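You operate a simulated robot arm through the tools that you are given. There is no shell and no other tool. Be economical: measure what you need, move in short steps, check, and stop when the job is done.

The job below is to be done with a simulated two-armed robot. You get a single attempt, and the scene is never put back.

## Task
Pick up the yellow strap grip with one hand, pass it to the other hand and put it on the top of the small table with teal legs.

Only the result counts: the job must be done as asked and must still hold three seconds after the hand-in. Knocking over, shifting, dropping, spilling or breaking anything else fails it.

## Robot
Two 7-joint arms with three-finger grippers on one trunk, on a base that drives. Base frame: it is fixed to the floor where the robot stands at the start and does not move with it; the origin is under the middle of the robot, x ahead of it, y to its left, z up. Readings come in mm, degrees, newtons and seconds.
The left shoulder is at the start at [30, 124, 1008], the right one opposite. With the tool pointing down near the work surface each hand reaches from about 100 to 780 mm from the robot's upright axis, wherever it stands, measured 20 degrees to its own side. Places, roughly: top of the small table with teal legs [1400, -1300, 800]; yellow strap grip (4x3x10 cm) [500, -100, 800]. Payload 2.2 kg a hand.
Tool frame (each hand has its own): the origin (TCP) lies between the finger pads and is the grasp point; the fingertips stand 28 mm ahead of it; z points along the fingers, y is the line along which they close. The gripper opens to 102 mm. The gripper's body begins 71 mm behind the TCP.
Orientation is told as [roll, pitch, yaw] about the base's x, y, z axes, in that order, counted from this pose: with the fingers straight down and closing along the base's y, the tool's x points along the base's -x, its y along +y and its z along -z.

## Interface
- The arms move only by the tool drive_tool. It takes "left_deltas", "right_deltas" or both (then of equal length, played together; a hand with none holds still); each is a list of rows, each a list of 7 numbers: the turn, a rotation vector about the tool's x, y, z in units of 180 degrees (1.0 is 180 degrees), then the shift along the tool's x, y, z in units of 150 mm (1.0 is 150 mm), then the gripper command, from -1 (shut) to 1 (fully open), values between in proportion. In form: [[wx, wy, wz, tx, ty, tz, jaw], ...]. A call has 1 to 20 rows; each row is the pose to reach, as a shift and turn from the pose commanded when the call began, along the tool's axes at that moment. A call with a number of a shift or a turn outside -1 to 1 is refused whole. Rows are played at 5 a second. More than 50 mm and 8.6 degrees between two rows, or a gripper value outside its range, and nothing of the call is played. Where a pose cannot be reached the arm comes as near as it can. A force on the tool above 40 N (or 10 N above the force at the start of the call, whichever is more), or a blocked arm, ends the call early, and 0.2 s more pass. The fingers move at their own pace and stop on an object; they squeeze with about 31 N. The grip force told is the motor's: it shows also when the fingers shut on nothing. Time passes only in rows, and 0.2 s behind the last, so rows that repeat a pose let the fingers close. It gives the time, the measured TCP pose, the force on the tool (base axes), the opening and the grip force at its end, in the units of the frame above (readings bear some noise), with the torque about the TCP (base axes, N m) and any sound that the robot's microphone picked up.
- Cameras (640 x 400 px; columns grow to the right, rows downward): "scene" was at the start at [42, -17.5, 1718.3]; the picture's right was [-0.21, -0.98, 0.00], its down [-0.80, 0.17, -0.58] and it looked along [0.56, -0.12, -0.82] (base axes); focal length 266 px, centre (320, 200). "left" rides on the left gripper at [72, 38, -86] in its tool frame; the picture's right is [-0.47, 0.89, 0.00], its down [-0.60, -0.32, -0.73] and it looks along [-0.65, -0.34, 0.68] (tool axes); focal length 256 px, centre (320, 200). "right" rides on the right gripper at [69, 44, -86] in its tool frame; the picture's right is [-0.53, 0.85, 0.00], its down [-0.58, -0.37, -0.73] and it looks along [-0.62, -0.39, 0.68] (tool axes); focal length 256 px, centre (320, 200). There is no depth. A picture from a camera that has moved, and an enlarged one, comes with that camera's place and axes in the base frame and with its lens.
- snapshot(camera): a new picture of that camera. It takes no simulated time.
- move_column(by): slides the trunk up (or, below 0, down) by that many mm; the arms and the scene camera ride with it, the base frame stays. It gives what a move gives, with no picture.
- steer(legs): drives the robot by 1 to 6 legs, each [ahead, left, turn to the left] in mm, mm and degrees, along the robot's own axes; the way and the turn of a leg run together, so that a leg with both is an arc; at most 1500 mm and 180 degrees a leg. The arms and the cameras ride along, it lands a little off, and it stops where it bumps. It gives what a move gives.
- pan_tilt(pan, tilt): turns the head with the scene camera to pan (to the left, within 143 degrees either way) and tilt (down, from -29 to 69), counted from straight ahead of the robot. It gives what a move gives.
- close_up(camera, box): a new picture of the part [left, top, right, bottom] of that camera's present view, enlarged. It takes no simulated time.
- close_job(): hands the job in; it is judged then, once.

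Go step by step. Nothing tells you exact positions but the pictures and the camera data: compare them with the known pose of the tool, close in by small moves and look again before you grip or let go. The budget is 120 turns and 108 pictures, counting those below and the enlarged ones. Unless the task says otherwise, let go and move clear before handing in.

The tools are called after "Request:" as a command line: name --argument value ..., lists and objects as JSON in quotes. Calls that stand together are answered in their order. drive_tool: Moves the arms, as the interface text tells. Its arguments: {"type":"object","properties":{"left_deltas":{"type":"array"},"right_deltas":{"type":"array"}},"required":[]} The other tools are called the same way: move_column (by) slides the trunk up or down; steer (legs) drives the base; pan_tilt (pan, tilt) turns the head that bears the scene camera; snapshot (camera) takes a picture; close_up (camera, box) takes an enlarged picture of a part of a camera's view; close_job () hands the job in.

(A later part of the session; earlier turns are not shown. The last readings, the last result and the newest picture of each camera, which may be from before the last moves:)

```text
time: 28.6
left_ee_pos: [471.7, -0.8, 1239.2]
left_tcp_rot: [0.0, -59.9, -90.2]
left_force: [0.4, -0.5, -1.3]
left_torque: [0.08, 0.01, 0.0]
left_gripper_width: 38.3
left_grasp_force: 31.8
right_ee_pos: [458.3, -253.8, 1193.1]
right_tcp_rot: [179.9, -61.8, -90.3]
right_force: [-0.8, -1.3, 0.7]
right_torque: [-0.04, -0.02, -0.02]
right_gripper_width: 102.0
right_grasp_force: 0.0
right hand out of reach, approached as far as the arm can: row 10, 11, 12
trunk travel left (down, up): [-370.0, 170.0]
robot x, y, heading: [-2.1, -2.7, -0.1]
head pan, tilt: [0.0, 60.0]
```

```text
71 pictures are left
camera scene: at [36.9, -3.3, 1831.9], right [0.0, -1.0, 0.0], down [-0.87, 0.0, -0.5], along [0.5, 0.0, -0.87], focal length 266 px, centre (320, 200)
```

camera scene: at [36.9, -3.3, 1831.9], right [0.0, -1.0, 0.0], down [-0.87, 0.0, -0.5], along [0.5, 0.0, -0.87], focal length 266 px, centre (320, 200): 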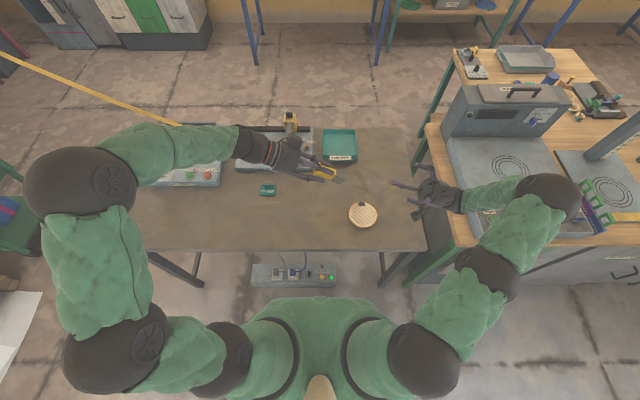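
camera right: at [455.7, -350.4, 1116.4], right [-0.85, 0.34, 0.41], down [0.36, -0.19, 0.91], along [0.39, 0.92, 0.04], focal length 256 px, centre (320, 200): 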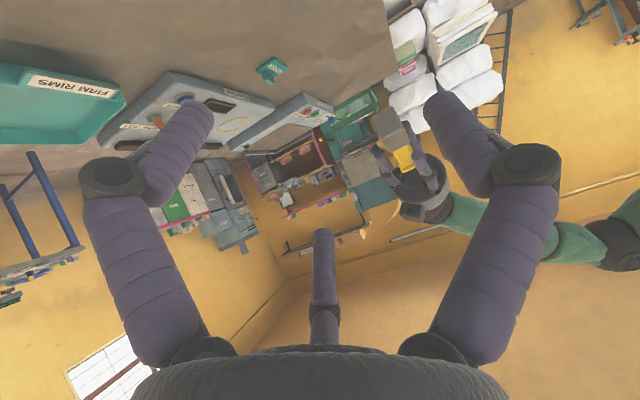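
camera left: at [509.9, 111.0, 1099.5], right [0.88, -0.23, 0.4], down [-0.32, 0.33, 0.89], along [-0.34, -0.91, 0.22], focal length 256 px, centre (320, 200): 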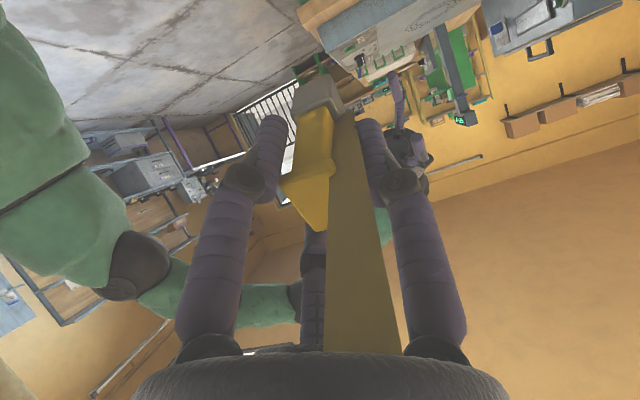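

The right arm is near its limit at that angle, so I'll use 75°/105° instead and move closer.

Request:
drive_tool --right_deltas '[[0, 0.03, 0, 0.1, 0, 0.15, 1], [0, 0.06, 0, 0.2, 0, 0.3, 1], [0, 0.083, 0, 0.3, 0, 0.45, 1], [0, 0.083, 0, 0.38, 0, 0.6, 1], [0, 0.083, 0, 0.417, -0.007, 0.683, 1], [0, 0.083, 0, 0.417, -0.007, 0.683, 1]]' --left_deltas '[[0, -0.03, 0, 0, 0, 0, -1], [0, -0.06, 0, 0, 0, 0, -1], [0, -0.083, 0, 0, 0, 0, -1], [0, -0.083, 0, 0, 0, 0, -1], [0, -0.083, 0, 0, 0, 0, -1], [0, -0.083, 0, 0, 0, 0, -1]]'

Request:
drive_tool --right_deltas '[[0, 0, -0.04, 0, 0, 0, 1], [0, 0, -0.08, 0, 0, 0, 1], [0, 0, -0.12, 0, 0, 0, 1], [0, 0, -0.167, 0, 0, 0, 1], [0, 0, -0.167, 0, 0, 0, 1]]'

Request:
snapshot --camera "right"

Request:
close_up --camera "scene" --box '[230, 100, 470, 250]'

Request:
snapshot --camera "left"

```text
time: 30.0
left_ee_pos: [472.0, -1.7, 1239.0]
left_tcp_rot: [0.0, -74.9, -90.0]
left_force: [0.1, 0.1, -1.6]
left_torque: [0.04, 0.0, 0.02]
left_gripper_width: 38.6
left_grasp_force: 31.2
right_ee_pos: [461.2, -136.5, 1189.5]
right_tcp_rot: [-179.8, -74.9, -90.2]
right_force: [-0.2, -0.6, 0.3]
right_torque: [-0.02, -0.01, -0.03]
right_gripper_width: 101.7
right_grasp_force: 0.1
trunk travel left (down, up): [-370.0, 170.0]
robot x, y, heading: [1.5, 1.4, 0.2]
head pan, tilt: [0.0, 60.0]
```

```text
time: 31.2
left_ee_pos: [471.9, 0.4, 1238.2]
left_tcp_rot: [-0.3, -74.9, -89.9]
left_force: [0.0, 0.3, -1.7]
left_torque: [0.06, -0.04, 0.02]
left_gripper_width: 38.8
left_grasp_force: 30.6
right_ee_pos: [463.2, -134.9, 1191.2]
right_tcp_rot: [-118.2, -56.5, -156.0]
right_force: [-0.1, 0.2, -1.6]
right_torque: [0.08, 0.02, -0.04]
right_gripper_width: 102.4
right_grasp_force: 0.0
trunk travel left (down, up): [-370.0, 170.0]
robot x, y, heading: [2.7, 3.3, 0.2]
head pan, tilt: [0.0, 60.0]
```

```text
70 pictures are left
camera right: at [459.5, -197.4, 1089.6], right [-1.0, -0.01, 0.03], down [0.02, -0.88, 0.47], along [0.03, 0.47, 0.88], focal length 256 px, centre (320, 200)
```

right: 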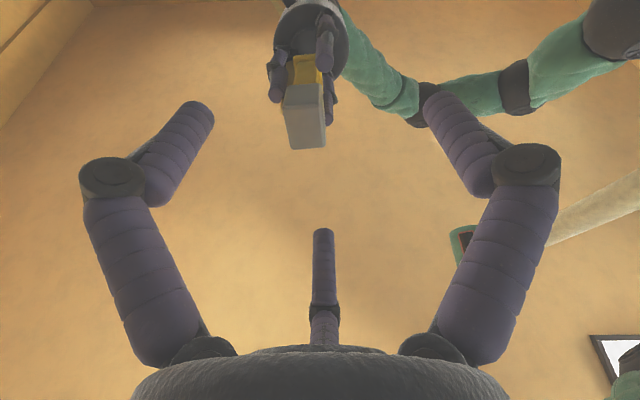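

```text
2.67 times, centred on (350, 175) of scene
camera zoom: at [39.4, -1.5, 1831.8], right [0.0, -1.0, 0.0], down [-0.87, 0.0, -0.5], along [0.5, 0.0, -0.87], focal length 708 px, centre (240, 267)
```

zoom: 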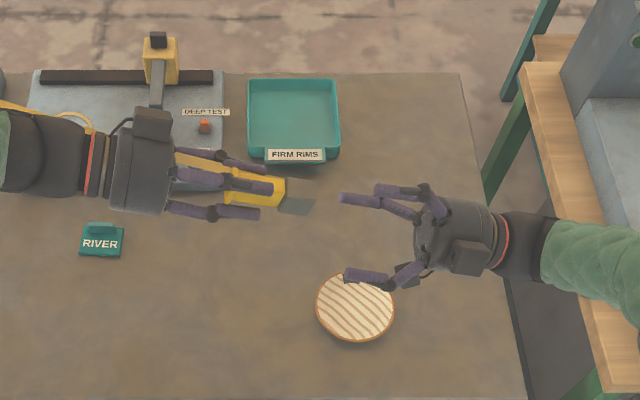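

```text
68 pictures are left
camera left: at [510.8, 102.7, 1190.9], right [0.89, -0.12, 0.45], down [-0.31, 0.55, 0.77], along [-0.34, -0.83, 0.45], focal length 256 px, centre (320, 200)
```

left: 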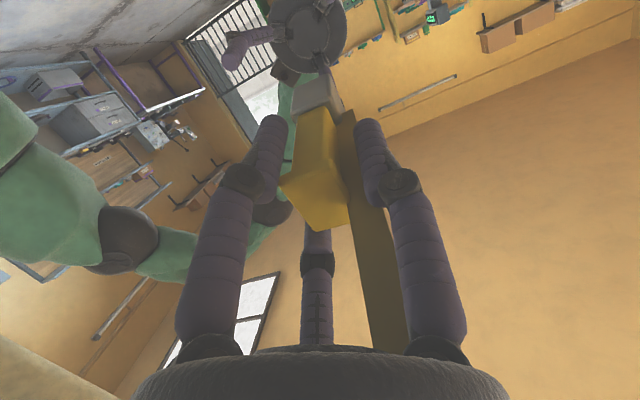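

Request:
close_up --camera "right" --box '[240, 0, 400, 180]'

```text
2.22 times, centred on (320, 90) of right
camera zoom: at [459.5, -197.4, 1089.6], right [-1.0, -0.01, 0.03], down [0.02, -0.88, 0.47], along [0.03, 0.47, 0.88], focal length 569 px, centre (320, 444)
```

zoom: 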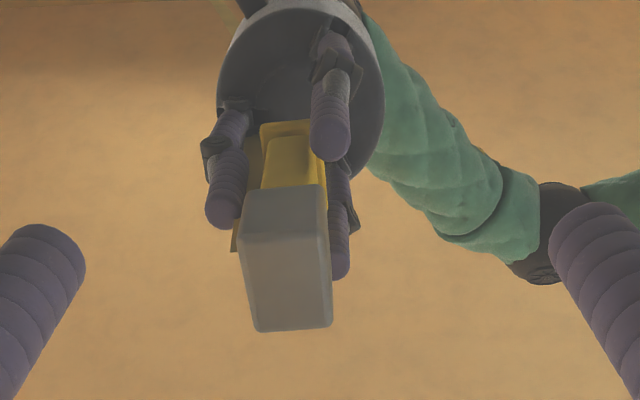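

The foot's centre agrees with my estimate. I align laterally and advance along the axis to enclose the foot.

Request:
drive_tool --right_deltas '[[0, 0, 0, -0.015, -0.045, 0, 1], [0, 0, 0, -0.03, -0.087, 0, 1], [0, 0, 0, -0.03, -0.087, 0.1, 1], [0, 0, 0, -0.03, -0.087, 0.2, 1], [0, 0, 0, -0.03, -0.087, 0.3, 1], [0, 0, 0, -0.03, -0.087, 0.3, 1]]'

Request:
snapshot --camera "right"

Request:
close_up --camera "scene" --box '[250, 120, 410, 220]'

```text
time: 32.6
left_ee_pos: [472.2, -0.9, 1239.1]
left_tcp_rot: [0.0, -74.8, -90.2]
left_force: [0.3, -0.6, -0.2]
left_torque: [0.05, 0.01, 0.02]
left_gripper_width: 38.6
left_grasp_force: 30.8
right_ee_pos: [472.8, -94.3, 1213.0]
right_tcp_rot: [-118.3, -56.5, -155.7]
right_force: [-0.2, 0.4, 0.1]
right_torque: [-0.01, -0.02, 0.0]
right_gripper_width: 102.0
right_grasp_force: 0.1
trunk travel left (down, up): [-370.0, 170.0]
robot x, y, heading: [-1.7, 0.1, -0.6]
head pan, tilt: [0.0, 60.0]
```

```text
66 pictures are left
camera right: at [468.1, -156.2, 1111.6], right [-1.0, -0.01, 0.04], down [0.03, -0.88, 0.47], along [0.03, 0.47, 0.88], focal length 256 px, centre (320, 200)
```

right: 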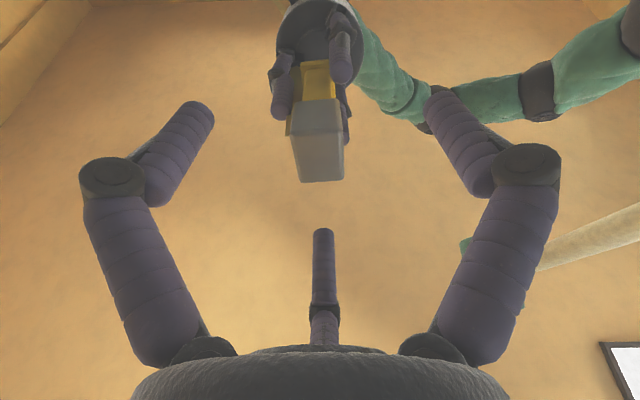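

```text
4.00 times, centred on (330, 170) of scene
camera zoom: at [38.2, -3.0, 1831.8], right [0.0, -1.0, 0.0], down [-0.87, 0.0, -0.5], along [0.5, 0.0, -0.87], focal length 1062 px, centre (280, 320)
```

zoom: 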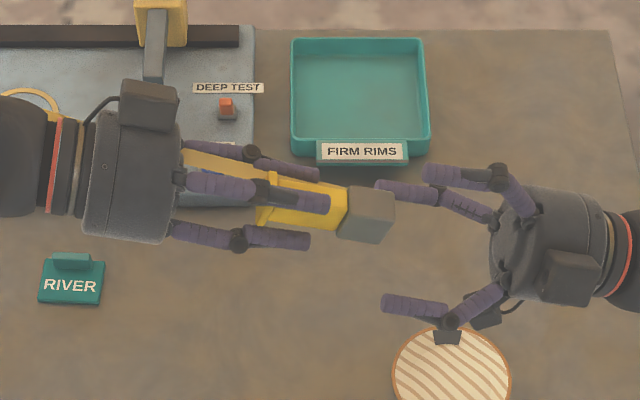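

Request:
drive_tool --right_deltas '[[0, 0, 0, 0, 0, 0.07, 1], [0, 0, 0, 0, 0, 0.14, 1], [0, 0, 0, 0, 0, 0.205, 1], [0, 0, 0, 0, 0, 0.205, 1]]'

Request:
snapshot --camera "right"

Request:
close_up --camera "scene" --box '[250, 120, 410, 220]'

```text
time: 33.6
left_ee_pos: [471.3, -0.0, 1238.9]
left_tcp_rot: [-0.1, -74.9, -90.2]
left_force: [0.3, 0.2, -1.2]
left_torque: [0.01, 0.02, 0.0]
left_gripper_width: 38.7
left_grasp_force: 31.3
right_ee_pos: [472.7, -64.8, 1221.6]
right_tcp_rot: [-118.4, -56.6, -155.7]
right_force: [0.3, -0.3, -0.5]
right_torque: [0.0, -0.01, -0.01]
right_gripper_width: 102.0
right_grasp_force: 0.1
trunk travel left (down, up): [-370.0, 170.0]
robot x, y, heading: [3.7, -4.4, 0.0]
head pan, tilt: [0.0, 60.0]
```

```text
64 pictures are left
camera right: at [468.7, -126.4, 1120.0], right [-1.0, -0.01, 0.04], down [0.03, -0.88, 0.47], along [0.03, 0.47, 0.88], focal length 256 px, centre (320, 200)
```

right: 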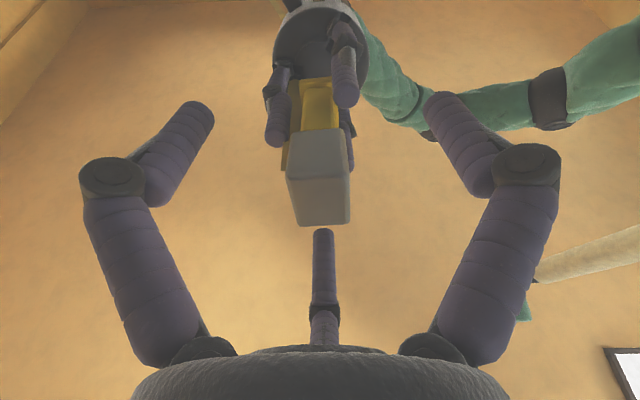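

```text
4.00 times, centred on (330, 170) of scene
camera zoom: at [38.0, -2.9, 1831.8], right [0.0, -1.0, 0.0], down [-0.87, 0.0, -0.5], along [0.5, 0.0, -0.87], focal length 1062 px, centre (280, 320)
```

zoom: 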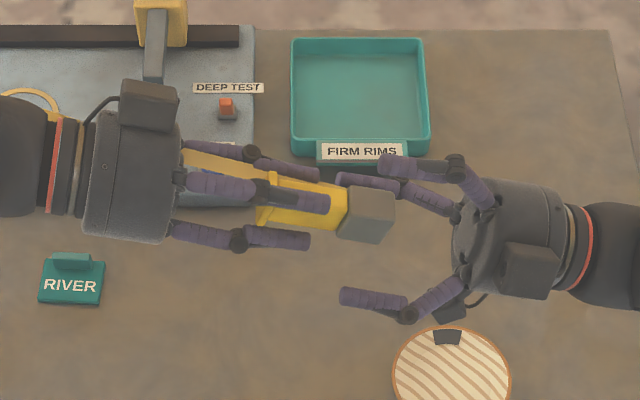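

Well centred. I close the right hand on the foot.

Request:
drive_tool --right_deltas '[[0, 0, 0, 0, 0, 0, 0.4], [0, 0, 0, 0, 0, 0, 0], [0, 0, 0, 0, 0, 0, -0.3], [0, 0, 0, 0, 0, 0, -0.6], [0, 0, 0, 0, 0, 0, -1], [0, 0, 0, 0, 0, 0, -1]]'

Request:
snapshot --camera "right"

Request:
close_up --camera "scene" --box '[250, 120, 410, 220]'

```text
time: 35.0
left_ee_pos: [471.9, 0.0, 1238.9]
left_tcp_rot: [-0.2, -74.8, -90.0]
left_force: [0.4, 2.9, -6.3]
left_torque: [0.14, 0.05, 0.04]
left_gripper_width: 38.4
left_grasp_force: 31.1
right_ee_pos: [473.1, -64.9, 1221.7]
right_tcp_rot: [-118.3, -56.5, -155.8]
right_force: [0.4, -3.6, 6.1]
right_torque: [0.37, 0.0, -0.02]
right_gripper_width: 31.1
right_grasp_force: 30.8
trunk travel left (down, up): [-370.0, 170.0]
robot x, y, heading: [3.0, -0.9, -0.0]
head pan, tilt: [0.0, 60.0]
```

```text
62 pictures are left
camera right: at [469.0, -126.5, 1120.4], right [-1.0, -0.01, 0.04], down [0.03, -0.88, 0.47], along [0.03, 0.47, 0.88], focal length 256 px, centre (320, 200)
```

right: 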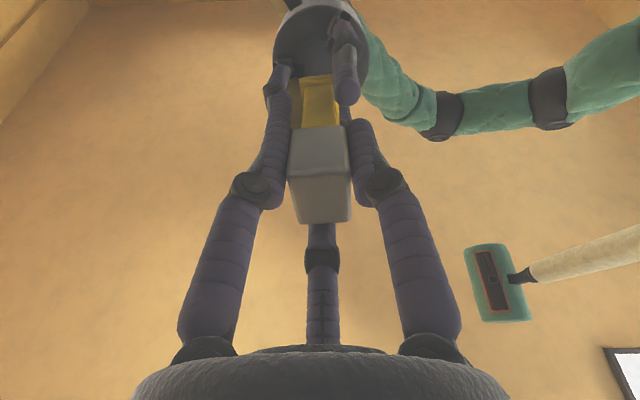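

```text
4.00 times, centred on (330, 170) of scene
camera zoom: at [38.0, -2.6, 1831.8], right [0.0, -1.0, 0.0], down [-0.87, 0.0, -0.5], along [0.5, 0.0, -0.87], focal length 1062 px, centre (280, 320)
```

zoom: 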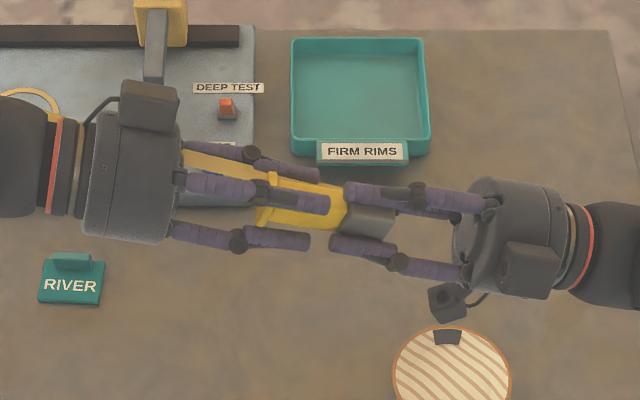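

Firmly held by the right hand (31 mm, 31 N). I open the left and withdraw it along its own axis.

Request:
drive_tool --left_deltas '[[0, 0, 0, 0, 0, 0, -0.4], [0, 0, 0, 0, 0, 0, 0.2], [0, 0, 0, 0, 0, 0, 1], [0, 0, 0, 0, 0, 0, 1], [0, 0, 0, 0, 0, -0.2, 1], [0, 0, 0, 0, 0, -0.45, 1], [0, 0, 0, 0, 0, -0.7, 1], [0, 0, 0, 0, 0, -0.95, 1], [0, 0, 0, 0, 0, -0.95, 1]]'

Request:
snapshot --camera "scene"

Request:
snapshot --camera "right"

Request:
snapshot --camera "left"

```text
time: 37.0
left_ee_pos: [470.5, 137.5, 1275.6]
left_tcp_rot: [-0.1, -74.8, -90.0]
left_force: [0.9, 0.0, -0.2]
left_torque: [-0.03, 0.02, -0.03]
left_gripper_width: 102.0
left_grasp_force: 0.0
right_ee_pos: [471.9, -65.1, 1220.7]
right_tcp_rot: [-118.4, -56.6, -155.8]
right_force: [0.3, 0.4, 0.4]
right_torque: [0.01, -0.01, 0.01]
right_gripper_width: 31.0
right_grasp_force: 31.1
trunk travel left (down, up): [-370.0, 170.0]
robot x, y, heading: [-2.8, 4.0, 0.1]
head pan, tilt: [0.0, 60.0]
```

```text
60 pictures are left
camera scene: at [38.1, -3.4, 1831.8], right [0.0, -1.0, 0.0], down [-0.87, 0.0, -0.5], along [0.5, 0.0, -0.87], focal length 266 px, centre (320, 200)
```

scene: 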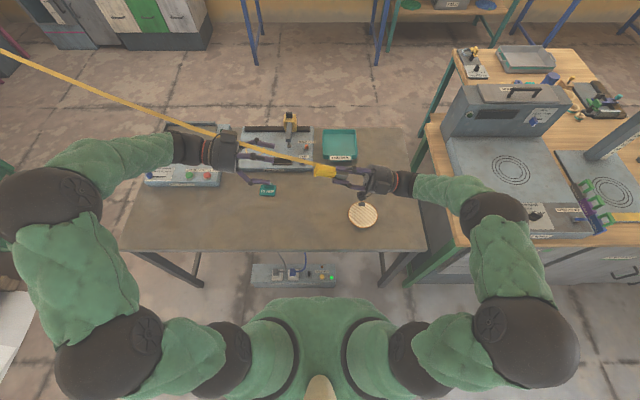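

```text
59 pictures are left
camera right: at [468.8, -126.9, 1119.9], right [-1.0, -0.01, 0.04], down [0.03, -0.88, 0.47], along [0.03, 0.47, 0.88], focal length 256 px, centre (320, 200)
```

right: 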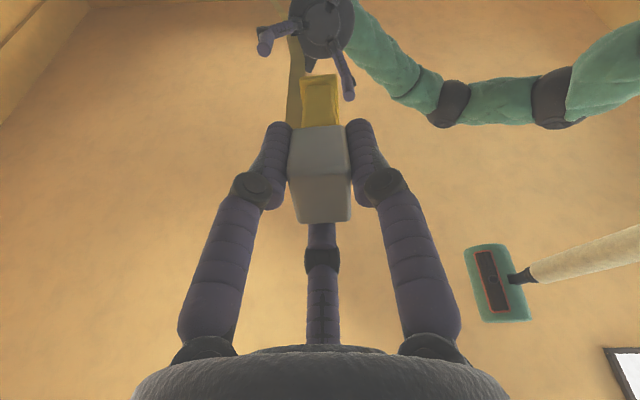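

```text
58 pictures are left
camera left: at [508.9, 239.6, 1228.8], right [0.89, -0.12, 0.45], down [-0.31, 0.55, 0.77], along [-0.34, -0.83, 0.45], focal length 256 px, centre (320, 200)
```

left: 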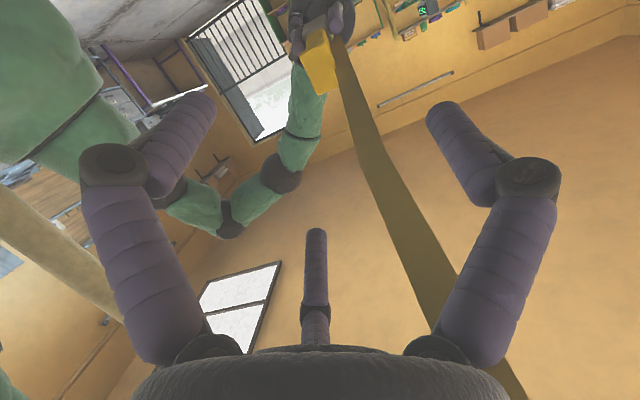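

The grip is in the right hand. I move the left hand down and back under the strap, then fold it to a vertical pose near the body.

Request:
drive_tool --left_deltas '[[0, 0, 0, 0.2, 0, 0, 1], [0, 0, 0, 0.45, 0, 0, 1], [0, 0, 0, 0.7, -0.1, 0, 1], [0, 0, 0, 0.9, -0.3, 0, 1], [0, 0, 0, 0.9, -0.55, 0, 1], [0, 0, 0, 0.9, -0.8, 0, 1], [0, 0, 0, 0.9, -0.8, 0, 1]]'

Request:
drive_tool --left_deltas '[[0, 0.045, 0, 0, 0, 0, 0.5], [0, 0.09, 0, 0, 0, 0, 0], [0, 0.135, 0, 0, 0, 0, -0.5], [0, 0.18, 0, 0, 0, 0, -1], [0, 0.225, 0, 0, 0, 0, -1], [0, 0.27, 0, 0, 0, 0, -1], [0, 0.315, 0, 0, 0, 0, -1], [0, 0.36, 0, 0, 0, 0, -1], [0, 0.405, 0, 0, 0, 0, -1], [0, 0.4167, 0, 0, 0, 0, -1]]'

Request:
snapshot --camera "scene"

```text
time: 38.6
left_ee_pos: [351.0, 173.0, 1146.6]
left_tcp_rot: [-0.2, -74.8, -90.1]
left_force: [-0.4, -0.6, -1.0]
left_torque: [0.02, -0.01, 0.0]
left_gripper_width: 101.9
left_grasp_force: 0.1
right_ee_pos: [472.8, -64.2, 1221.1]
right_tcp_rot: [-118.4, -56.8, -155.7]
right_force: [0.6, 0.5, -0.3]
right_torque: [0.0, 0.02, 0.02]
right_gripper_width: 30.7
right_grasp_force: 30.7
trunk travel left (down, up): [-370.0, 170.0]
robot x, y, heading: [3.5, -0.2, 0.1]
head pan, tilt: [0.0, 60.0]
```

```text
time: 40.8
left_ee_pos: [351.5, 174.3, 1145.7]
left_tcp_rot: [0.0, 0.2, -90.2]
left_force: [-0.9, 0.3, 0.0]
left_torque: [-0.01, -0.02, 0.0]
left_gripper_width: 2.2
left_grasp_force: 31.1
right_ee_pos: [472.5, -64.9, 1220.9]
right_tcp_rot: [-118.3, -56.6, -155.9]
right_force: [-0.4, 0.4, -0.2]
right_torque: [-0.04, 0.0, 0.0]
right_gripper_width: 30.9
right_grasp_force: 31.0
trunk travel left (down, up): [-370.0, 170.0]
robot x, y, heading: [-2.8, 2.8, 0.1]
head pan, tilt: [0.0, 60.0]
```

```text
57 pictures are left
camera scene: at [37.8, -2.3, 1831.8], right [0.0, -1.0, 0.0], down [-0.87, 0.0, -0.5], along [0.5, 0.0, -0.87], focal length 266 px, centre (320, 200)
```

scene: 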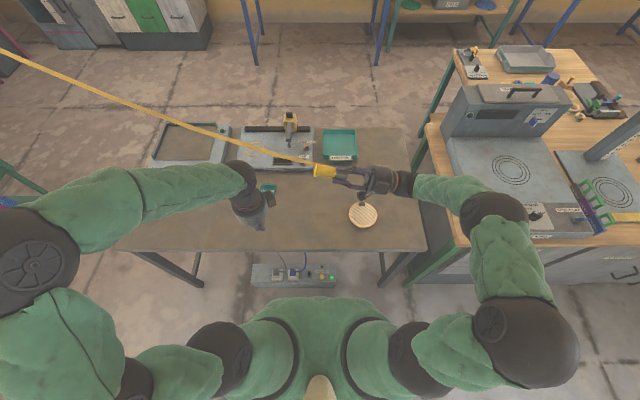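

The strap is free of the left hand. Now I study the target table for a free spot.

Request:
pan_tilt --pan -45 --tilt 32

Request:
close_up --camera "scene" --box '[200, 110, 440, 260]'

```text
time: 41.9
left_ee_pos: [351.4, 172.5, 1145.6]
left_tcp_rot: [0.0, 0.1, -90.3]
left_force: [0.0, -0.2, 0.6]
left_torque: [0.03, -0.01, 0.03]
left_gripper_width: 2.0
left_grasp_force: 31.0
right_ee_pos: [472.4, -64.8, 1222.0]
right_tcp_rot: [-118.4, -56.7, -155.7]
right_force: [0.5, -0.3, -0.1]
right_torque: [0.02, -0.03, 0.0]
right_gripper_width: 31.0
right_grasp_force: 30.7
trunk travel left (down, up): [-370.0, 170.0]
robot x, y, heading: [3.6, 0.1, -0.2]
head pan, tilt: [-45.0, 32.0]
```

```text
2.67 times, centred on (320, 185) of scene
camera zoom: at [34.7, -65.8, 1870.7], right [-0.71, -0.71, 0.0], down [-0.38, 0.37, -0.85], along [0.6, -0.6, -0.53], focal length 708 px, centre (320, 240)
```

zoom: 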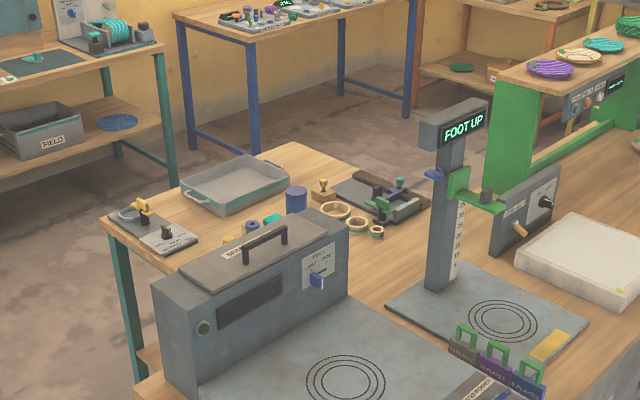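

The far-right part of the teal table looks free, and the near side must be checked from close by. First I bring the right hand to a vertical carrying pose.

Request:
drive_tool --right_deltas '[[0, 0, 0.045, 0, 0, 0, -1], [0, 0, 0.09, 0, 0, 0, -1], [0, 0, 0.135, 0, 0, 0, -1], [0, 0, 0.167, 0, 0, 0, -1], [0, 0, 0.167, 0, 0, 0, -1]]'

Request:
drive_tool --right_deltas '[[0, 0.045, 0, 0, 0.05, -0.05, -1], [0, 0.09, 0, 0, 0.1, -0.1, -1], [0, 0.135, 0, 0, 0.15, -0.2, -1], [0, 0.18, 0, 0, 0.2, -0.3, -1], [0, 0.225, 0, 0, 0.25, -0.4, -1], [0, 0.27, 0, 0, 0.3, -0.5, -1], [0, 0.315, 0, 0, 0.35, -0.6, -1], [0, 0.36, 0, 0, 0.4, -0.7, -1], [0, 0.405, 0, 0, 0.4, -0.7, -1], [0, 0.45, 0, 0, 0.4, -0.7, -1], [0, 0.495, 0, 0, 0.4, -0.7, -1], [0, 0.54, 0, 0, 0.4, -0.7, -1], [0, 0.583, 0, 0, 0.4, -0.7, -1], [0, 0.583, 0, 0, 0.4, -0.7, -1]]'

Request:
pan_tilt --pan 0 --tilt 55

Request:
snapshot --camera "scene"

Request:
snapshot --camera "right"

```text
time: 43.1
left_ee_pos: [351.7, 172.2, 1145.0]
left_tcp_rot: [0.0, 0.1, -90.2]
left_force: [-0.4, 0.3, 0.7]
left_torque: [-0.02, 0.01, -0.02]
left_gripper_width: 2.2
left_grasp_force: 31.1
right_ee_pos: [471.4, -64.9, 1219.6]
right_tcp_rot: [179.8, -74.9, -89.8]
right_force: [0.2, -0.1, -0.3]
right_torque: [0.01, -0.02, 0.01]
right_gripper_width: 30.6
right_grasp_force: 31.7
trunk travel left (down, up): [-370.0, 170.0]
robot x, y, heading: [0.7, 0.9, -0.1]
head pan, tilt: [-45.0, 32.0]
```

```text
time: 46.1
left_ee_pos: [351.9, 171.4, 1145.7]
left_tcp_rot: [0.0, 0.1, -90.2]
left_force: [0.0, -0.6, -1.0]
left_torque: [0.05, -0.02, -0.01]
left_gripper_width: 2.1
left_grasp_force: 31.0
right_ee_pos: [411.1, -166.9, 1193.6]
right_tcp_rot: [-0.2, -0.1, 90.0]
right_force: [0.3, -0.4, 0.0]
right_torque: [0.0, 0.02, -0.01]
right_gripper_width: 30.8
right_grasp_force: 30.7
trunk travel left (down, up): [-370.0, 170.0]
robot x, y, heading: [-0.3, -3.5, 0.1]
head pan, tilt: [-45.0, 32.0]
```

```text
time: 47.2
left_ee_pos: [351.6, 173.3, 1145.4]
left_tcp_rot: [0.0, 0.1, -90.3]
left_force: [0.0, 0.3, -0.1]
left_torque: [-0.01, 0.0, 0.0]
left_gripper_width: 2.4
left_grasp_force: 31.4
right_ee_pos: [410.8, -165.7, 1192.1]
right_tcp_rot: [0.0, -0.1, 90.0]
right_force: [-0.1, -0.5, 0.1]
right_torque: [0.04, -0.01, 0.03]
right_gripper_width: 30.5
right_grasp_force: 31.2
trunk travel left (down, up): [-370.0, 170.0]
robot x, y, heading: [-1.2, -2.4, 0.0]
head pan, tilt: [0.0, 55.0]
```

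```text
55 pictures are left
camera scene: at [43.4, -2.5, 1837.9], right [0.0, -1.0, 0.0], down [-0.82, 0.0, -0.57], along [0.57, 0.0, -0.82], focal length 266 px, centre (320, 200)
```

scene: 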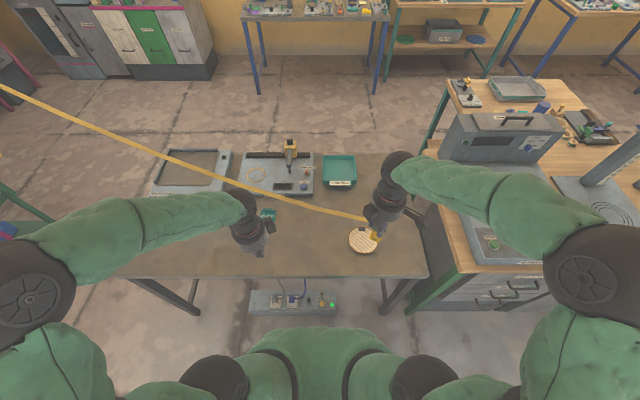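

```text
54 pictures are left
camera right: at [366.4, -235.7, 1278.9], right [-0.84, 0.53, 0.0], down [0.36, 0.57, 0.73], along [0.39, 0.62, -0.68], focal length 256 px, centre (320, 200)
```

right: 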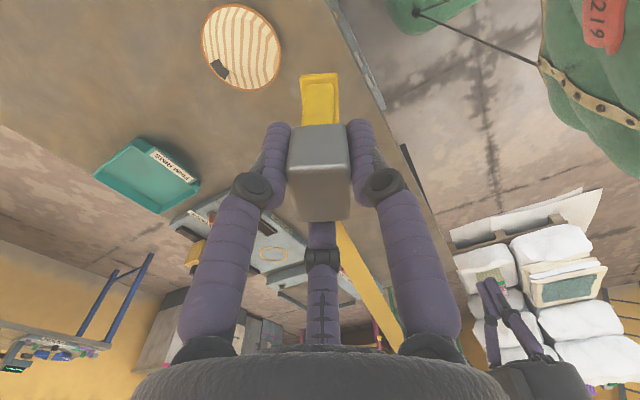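

Carrying pose is good, with the strap running free to the left front. I drive left along the bench front in stages.

Request:
pan_tilt --pan 60 --tilt 45

Request:
steer --legs '[[-50, 500, 0]]'

Request:
snapshot --camera "scene"

```text
time: 48.5
left_ee_pos: [350.2, 172.7, 1145.8]
left_tcp_rot: [0.0, 0.1, -90.2]
left_force: [-0.2, 0.8, -0.1]
left_torque: [0.03, -0.01, 0.03]
left_gripper_width: 2.0
left_grasp_force: 30.7
right_ee_pos: [411.3, -166.3, 1192.8]
right_tcp_rot: [0.0, -0.3, 90.0]
right_force: [-0.5, -0.5, -0.6]
right_torque: [-0.01, 0.02, -0.02]
right_gripper_width: 30.5
right_grasp_force: 30.9
trunk travel left (down, up): [-370.0, 170.0]
robot x, y, heading: [0.4, -2.2, 0.1]
head pan, tilt: [60.0, 45.0]
```

```text
time: 51.5
left_ee_pos: [298.9, 682.7, 1146.2]
left_tcp_rot: [-0.1, 0.1, -89.7]
left_force: [0.2, -0.3, 0.0]
left_torque: [-0.03, 0.01, -0.03]
left_gripper_width: 2.3
left_grasp_force: 31.4
right_ee_pos: [360.0, 346.1, 1192.0]
right_tcp_rot: [0.0, -0.2, 90.6]
right_force: [0.0, 0.0, -0.5]
right_torque: [-0.02, 0.01, 0.0]
right_gripper_width: 30.8
right_grasp_force: 30.8
trunk travel left (down, up): [-370.0, 170.0]
robot x, y, heading: [-52.9, 509.8, 0.6]
head pan, tilt: [60.0, 45.0]
```

```text
53 pictures are left
camera scene: at [-40.4, 576.3, 1851.3], right [0.87, -0.49, 0.0], down [-0.35, -0.62, -0.71], along [0.35, 0.62, -0.71], focal length 266 px, centre (320, 200)
```

scene: 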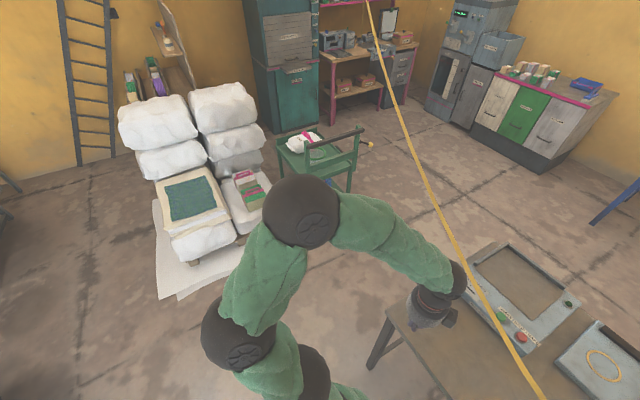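

The lane between the bench end (y≈826) and the cart (y≈2090) is clear. I continue left, then forward.

Request:
steer --legs '[[0, 740, 0], [700, 0, 0]]'

Request:
snapshot --camera "scene"

```text
time: 59.0
left_ee_pos: [987.3, 1445.9, 1146.4]
left_tcp_rot: [0.0, 0.0, -88.5]
left_force: [-0.5, 0.1, -0.4]
left_torque: [-0.01, 0.01, 0.0]
left_gripper_width: 2.2
left_grasp_force: 31.2
right_ee_pos: [1055.7, 1108.9, 1193.7]
right_tcp_rot: [0.0, -0.2, 91.6]
right_force: [-0.2, -0.6, -0.7]
right_torque: [-0.01, 0.02, 0.02]
right_gripper_width: 30.8
right_grasp_force: 31.1
trunk travel left (down, up): [-370.0, 170.0]
robot x, y, heading: [642.0, 1264.8, 1.3]
head pan, tilt: [60.0, 45.0]
```

```text
52 pictures are left
camera scene: at [651.2, 1331.8, 1851.3], right [0.88, -0.47, 0.0], down [-0.34, -0.62, -0.71], along [0.34, 0.62, -0.71], focal length 266 px, centre (320, 200)
```

scene: 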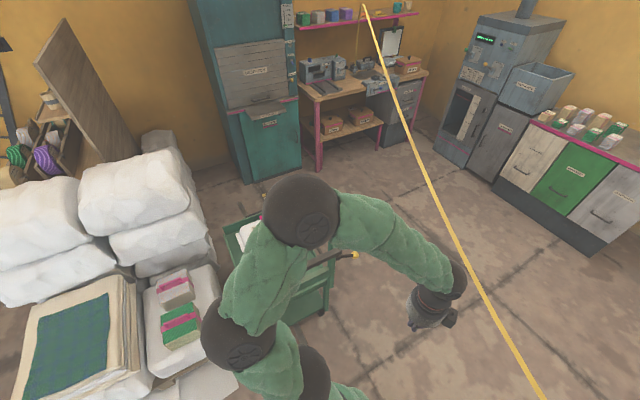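

Clear. I continue forward into the open aisle.

Request:
steer --legs '[[980, -60, -1.3], [0, -700, 0]]'

Request:
pan_tilt --pan -70 --tilt 35

Request:
snapshot --camera "scene"

```text
time: 67.6
left_ee_pos: [1979.3, 679.7, 1146.9]
left_tcp_rot: [-0.1, 0.1, -90.0]
left_force: [0.3, 0.0, -0.3]
left_torque: [0.01, 0.02, 0.01]
left_gripper_width: 2.5
left_grasp_force: 31.4
right_ee_pos: [2038.8, 341.6, 1192.2]
right_tcp_rot: [0.0, -0.2, 90.1]
right_force: [-0.3, 0.0, 0.7]
right_torque: [0.01, 0.0, 0.02]
right_gripper_width: 30.4
right_grasp_force: 31.0
trunk travel left (down, up): [-370.0, 170.0]
robot x, y, heading: [1628.2, 507.9, 0.1]
head pan, tilt: [60.0, 45.0]
```

```text
time: 69.7
left_ee_pos: [1979.6, 679.9, 1146.6]
left_tcp_rot: [0.0, 0.1, -90.0]
left_force: [0.1, 0.7, -1.1]
left_torque: [0.0, -0.01, 0.01]
left_gripper_width: 2.0
left_grasp_force: 31.0
right_ee_pos: [2038.7, 341.3, 1192.4]
right_tcp_rot: [0.0, -0.2, 90.1]
right_force: [0.2, 0.5, -0.4]
right_torque: [0.01, 0.02, 0.04]
right_gripper_width: 30.5
right_grasp_force: 30.9
trunk travel left (down, up): [-370.0, 170.0]
robot x, y, heading: [1624.2, 509.0, 0.1]
head pan, tilt: [-70.0, 35.0]
```

```text
51 pictures are left
camera scene: at [1629.5, 421.6, 1866.1], right [-0.94, -0.35, 0.0], down [-0.2, 0.54, -0.82], along [0.28, -0.77, -0.57], focal length 266 px, centre (320, 200)
```

scene: 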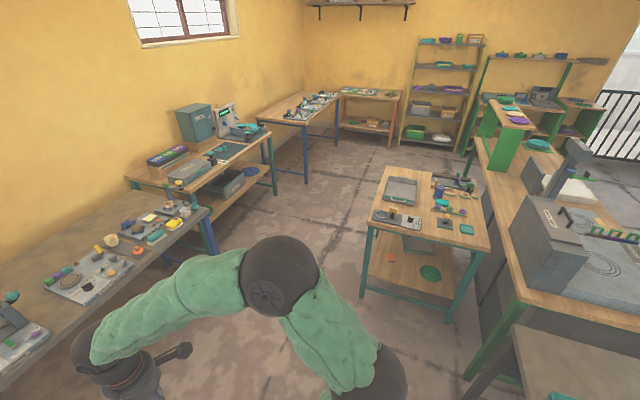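

Now the small teal-legged table is in plain view, standing separate from the bench. I zoom on it.

Request:
close_up --camera "scene" --box '[340, 150, 520, 330]'

Request:
close_up --camera "scene" --box '[360, 160, 500, 250]'

```text
2.22 times, centred on (430, 240) of scene
camera zoom: at [1629.5, 421.6, 1866.1], right [-0.94, -0.35, 0.0], down [-0.2, 0.54, -0.82], along [0.28, -0.77, -0.57], focal length 590 px, centre (76, 111)
```

zoom: 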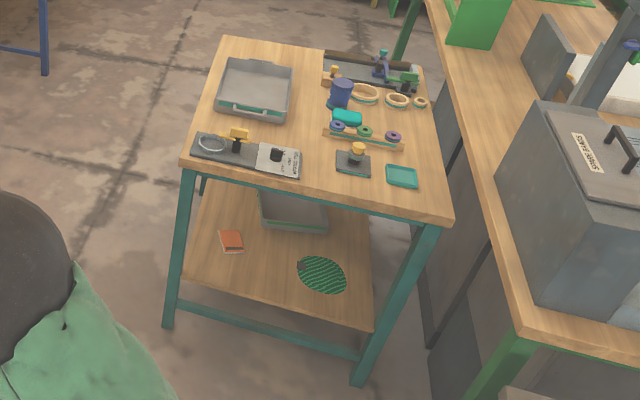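

```text
4.44 times, centred on (430, 205) of scene
camera zoom: at [1629.5, 421.6, 1866.1], right [-0.94, -0.35, 0.0], down [-0.2, 0.54, -0.82], along [0.28, -0.77, -0.57], focal length 1180 px, centre (-169, 178)
```

zoom: 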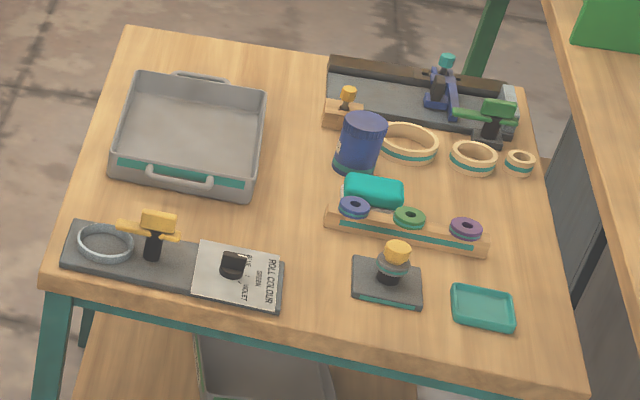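

The table top spans x 1110–1780, y -890…-1720; the strip at the near edge around (1425, -975) is free, between the roll-colour plate and the stamp pad. I turn left (so the strap never wraps me) to heading 245°, then approach the table's near-left corner.

Request:
steer --legs '[[0, 0, 122], [0, 0, 123]]'

Request:
pan_tilt --pan 0 --tilt 45

Request:
snapshot --camera "scene"

```text
time: 80.1
left_ee_pos: [1607.6, 114.8, 1146.8]
left_tcp_rot: [0.0, 0.1, 150.8]
left_force: [0.2, -0.4, 0.8]
left_torque: [-0.03, -0.01, -0.06]
left_gripper_width: 2.1
left_grasp_force: 31.1
right_ee_pos: [1283.6, 228.7, 1191.8]
right_tcp_rot: [0.0, -0.2, -29.0]
right_force: [-0.7, 0.0, 0.3]
right_torque: [0.03, 0.05, -0.01]
right_gripper_width: 30.5
right_grasp_force: 31.1
trunk travel left (down, up): [-370.0, 170.0]
robot x, y, heading: [1628.6, 507.3, -118.9]
head pan, tilt: [-70.0, 35.0]
```

```text
time: 81.5
left_ee_pos: [1608.4, 115.3, 1146.6]
left_tcp_rot: [-0.1, 0.1, 150.8]
left_force: [0.4, 0.4, -0.5]
left_torque: [-0.03, 0.0, -0.03]
left_gripper_width: 1.8
left_grasp_force: 31.0
right_ee_pos: [1283.5, 227.9, 1193.3]
right_tcp_rot: [-0.1, -0.2, -28.9]
right_force: [1.3, -0.3, 0.0]
right_torque: [-0.02, -0.02, 0.0]
right_gripper_width: 30.5
right_grasp_force: 30.7
trunk travel left (down, up): [-370.0, 170.0]
robot x, y, heading: [1625.8, 509.5, -119.1]
head pan, tilt: [0.0, 45.0]
```

```text
48 pictures are left
camera scene: at [1603.7, 459.2, 1851.3], right [-0.87, 0.49, 0.0], down [0.34, 0.62, -0.71], along [-0.34, -0.62, -0.71], focal length 266 px, centre (320, 200)
```

scene: 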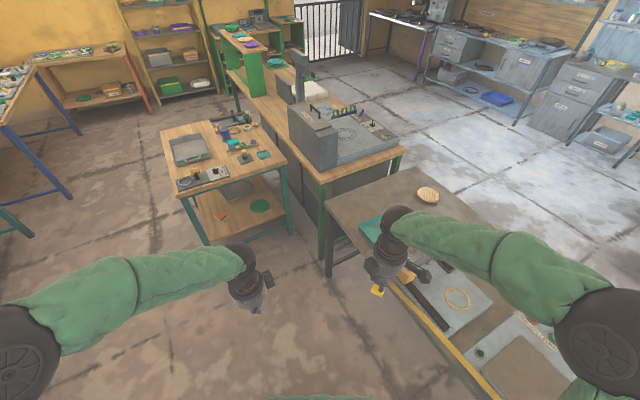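

Request:
steer --legs '[[640, 575, 0]]'

Request:
snapshot --camera "scene"

```text
time: 86.1
left_ee_pos: [1783.7, -722.7, 1146.4]
left_tcp_rot: [-0.1, -0.1, 150.4]
left_force: [-0.2, 0.4, -0.1]
left_torque: [0.01, -0.03, 0.02]
left_gripper_width: 2.0
left_grasp_force: 31.1
right_ee_pos: [1459.9, -606.5, 1193.6]
right_tcp_rot: [0.0, -0.2, -29.5]
right_force: [-0.7, 0.3, -0.5]
right_torque: [-0.01, 0.02, 0.03]
right_gripper_width: 30.3
right_grasp_force: 30.3
trunk travel left (down, up): [-370.0, 170.0]
robot x, y, heading: [1805.6, -329.9, -119.5]
head pan, tilt: [0.0, 45.0]
```

```text
47 pictures are left
camera scene: at [1782.6, -378.2, 1851.3], right [-0.87, 0.49, 0.0], down [0.35, 0.62, -0.71], along [-0.35, -0.62, -0.71], focal length 266 px, centre (320, 200)
```

scene: 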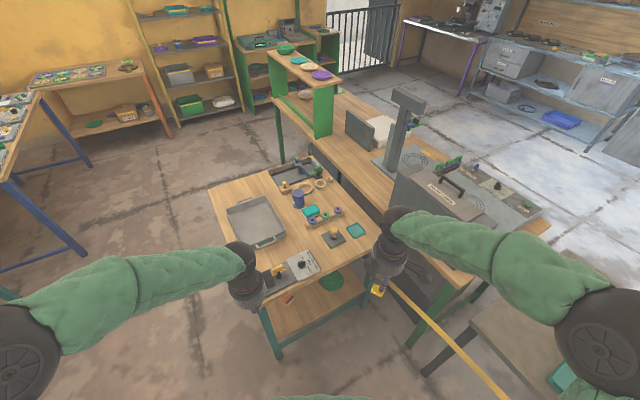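

Request:
steer --legs '[[95, 95, 0]]'

Request:
pan_tilt --pan -10 --tilt 52

Request:
snapshot --camera "scene"

Request:
close_up --camera "scene" --box '[230, 100, 430, 250]'

```text
time: 87.4
left_ee_pos: [1820.3, -852.1, 1144.6]
left_tcp_rot: [0.0, 0.2, 150.5]
left_force: [0.0, -0.5, 0.2]
left_torque: [0.0, -0.01, 0.02]
left_gripper_width: 1.8
left_grasp_force: 30.8
right_ee_pos: [1496.8, -737.1, 1192.9]
right_tcp_rot: [-0.1, -0.2, -29.6]
right_force: [0.5, -0.9, -0.6]
right_torque: [0.02, 0.02, 0.0]
right_gripper_width: 30.5
right_grasp_force: 31.0
trunk travel left (down, up): [-370.0, 170.0]
robot x, y, heading: [1845.7, -463.1, -119.4]
head pan, tilt: [0.0, 45.0]
```

```text
time: 88.1
left_ee_pos: [1820.0, -851.8, 1146.1]
left_tcp_rot: [-0.1, 0.2, 150.4]
left_force: [-0.2, 0.5, 1.4]
left_torque: [-0.01, 0.05, 0.01]
left_gripper_width: 2.1
left_grasp_force: 30.9
right_ee_pos: [1496.2, -735.9, 1191.8]
right_tcp_rot: [0.0, -0.2, -29.5]
right_force: [0.5, -0.8, -0.1]
right_torque: [0.01, -0.01, -0.05]
right_gripper_width: 30.4
right_grasp_force: 30.7
trunk travel left (down, up): [-370.0, 170.0]
robot x, y, heading: [1842.5, -460.8, -119.3]
head pan, tilt: [-10.0, 52.0]
```

```text
46 pictures are left
camera scene: at [1810.9, -494.8, 1841.8], right [-0.77, 0.63, 0.0], down [0.5, 0.61, -0.62], along [-0.39, -0.48, -0.79], focal length 266 px, centre (320, 200)
```

scene: 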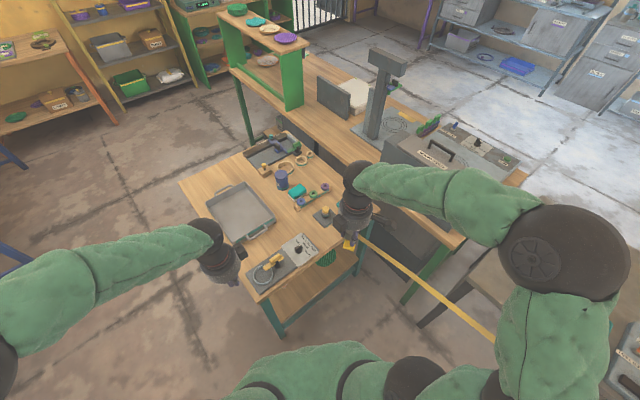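

```text
2.67 times, centred on (330, 175) of scene
camera zoom: at [1810.9, -494.8, 1841.8], right [-0.77, 0.63, 0.0], down [0.5, 0.61, -0.62], along [-0.39, -0.48, -0.79], focal length 708 px, centre (293, 267)
```

zoom: 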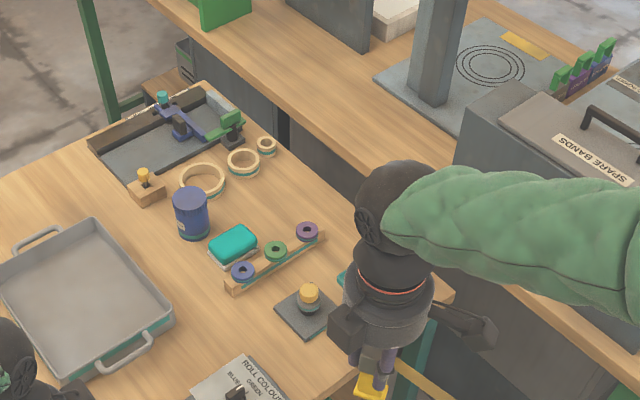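

I move the right hand out over the chosen spot, staying high.

Request:
drive_tool --right_deltas '[[0, 0, 0, -0.05, -0.25, 0, -1], [0, 0, 0, -0.1, -0.5, 0, -1], [0, 0, 0, -0.15, -0.75, 0, -1], [0, 0, 0, -0.2, -0.95, 0, -1], [0, 0, 0, -0.2, -0.95, 0, -1]]'

Request:
drive_tool --right_deltas '[[0, 0, 0, -0.03, -0.2, 0, -1], [0, 0, 0, -0.06, -0.4, 0, -1], [0, 0, 0, -0.107, -0.587, 0, -1], [0, 0, 0, -0.107, -0.587, 0.3, -1], [0, 0, 0, -0.107, -0.587, 0.6, -1], [0, 0, 0, -0.107, -0.587, 0.9, -1], [0, 0, 0, -0.107, -0.587, 0.9, -1]]'

Request:
snapshot --camera "scene"

Request:
snapshot --camera "right"

```text
time: 89.3
left_ee_pos: [1820.4, -849.6, 1146.8]
left_tcp_rot: [0.0, 0.1, 150.3]
left_force: [0.1, 0.4, -0.6]
left_torque: [0.02, -0.02, -0.02]
left_gripper_width: 2.1
left_grasp_force: 31.0
right_ee_pos: [1452.5, -872.2, 1193.4]
right_tcp_rot: [-0.1, -0.2, -29.5]
right_force: [-0.3, 0.9, 0.4]
right_torque: [-0.04, 0.0, 0.03]
right_gripper_width: 30.7
right_grasp_force: 31.2
trunk travel left (down, up): [-370.0, 170.0]
robot x, y, heading: [1844.8, -458.3, -119.2]
head pan, tilt: [-10.0, 52.0]
```

```text
time: 90.9
left_ee_pos: [1821.7, -850.7, 1145.5]
left_tcp_rot: [0.0, 0.1, 150.4]
left_force: [-0.2, 0.7, -0.1]
left_torque: [0.01, -0.02, 0.01]
left_gripper_width: 2.2
left_grasp_force: 30.8
right_ee_pos: [1421.0, -961.3, 1059.5]
right_tcp_rot: [-0.1, -0.2, -29.5]
right_force: [0.1, -0.1, 0.1]
right_torque: [0.01, 0.01, -0.02]
right_gripper_width: 30.6
right_grasp_force: 30.9
trunk travel left (down, up): [-370.0, 170.0]
robot x, y, heading: [1846.1, -461.8, -119.2]
head pan, tilt: [-10.0, 52.0]
```

```text
44 pictures are left
camera scene: at [1811.5, -494.3, 1841.8], right [-0.77, 0.64, 0.0], down [0.5, 0.61, -0.62], along [-0.39, -0.48, -0.79], focal length 266 px, centre (320, 200)
```

scene: 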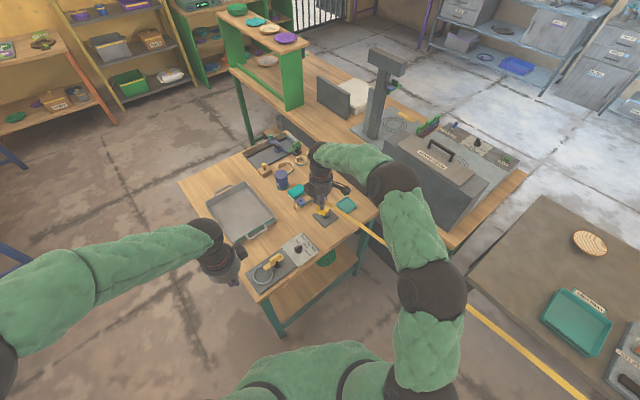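

```text
43 pictures are left
camera right: at [1381.6, -889.0, 1146.4], right [0.88, 0.47, 0.0], down [0.32, -0.6, 0.73], along [0.35, -0.65, -0.68], focal length 256 px, centre (320, 200)
```

right: 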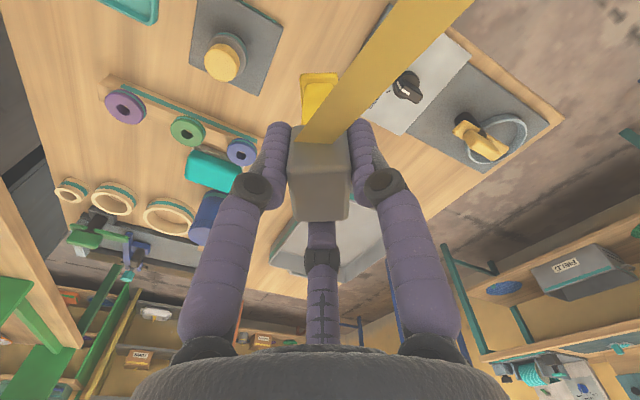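

The landing point is on free wood, a little nearer the stamp pad than the plate. I shift 12 mm in x and descend most of the way.

Request:
drive_tool --right_deltas '[[0, 0, 0, -0.07, 0.039, 0, -1], [0, 0, 0, -0.07, 0.039, 0.25, -1], [0, 0, 0, -0.07, 0.039, 0.5, -1], [0, 0, 0, -0.07, 0.039, 0.75, -1], [0, 0, 0, -0.07, 0.039, 0.95, -1], [0, 0, 0, -0.07, 0.039, 0.95, -1]]'

Request:
snapshot --camera "right"

Request:
close_up --camera "scene" --box '[240, 150, 420, 290]'

```text
time: 92.3
left_ee_pos: [1820.2, -850.6, 1146.1]
left_tcp_rot: [0.0, 0.1, 150.5]
left_force: [0.3, -0.1, 0.1]
left_torque: [0.01, 0.01, 0.03]
left_gripper_width: 2.0
left_grasp_force: 30.6
right_ee_pos: [1436.2, -961.3, 915.9]
right_tcp_rot: [0.0, -0.3, -29.5]
right_force: [-1.1, 0.7, 0.1]
right_torque: [0.0, -0.02, 0.0]
right_gripper_width: 30.8
right_grasp_force: 30.8
trunk travel left (down, up): [-370.0, 170.0]
robot x, y, heading: [1842.8, -461.2, -119.4]
head pan, tilt: [-10.0, 52.0]
```

```text
42 pictures are left
camera right: at [1397.6, -889.5, 1001.5], right [0.88, 0.47, 0.0], down [0.32, -0.6, 0.73], along [0.35, -0.65, -0.68], focal length 256 px, centre (320, 200)
```

right: 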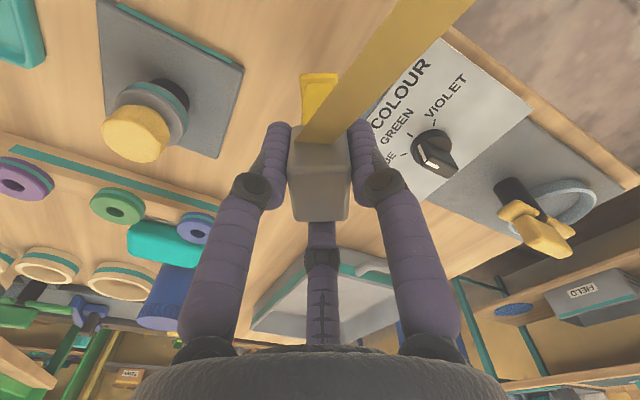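

```text
2.86 times, centred on (330, 220) of scene
camera zoom: at [1811.2, -494.6, 1841.8], right [-0.77, 0.64, 0.0], down [0.5, 0.61, -0.62], along [-0.39, -0.48, -0.79], focal length 758 px, centre (291, 143)
```

zoom: 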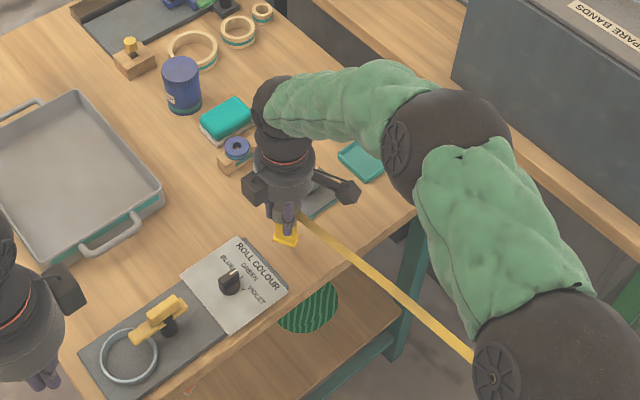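

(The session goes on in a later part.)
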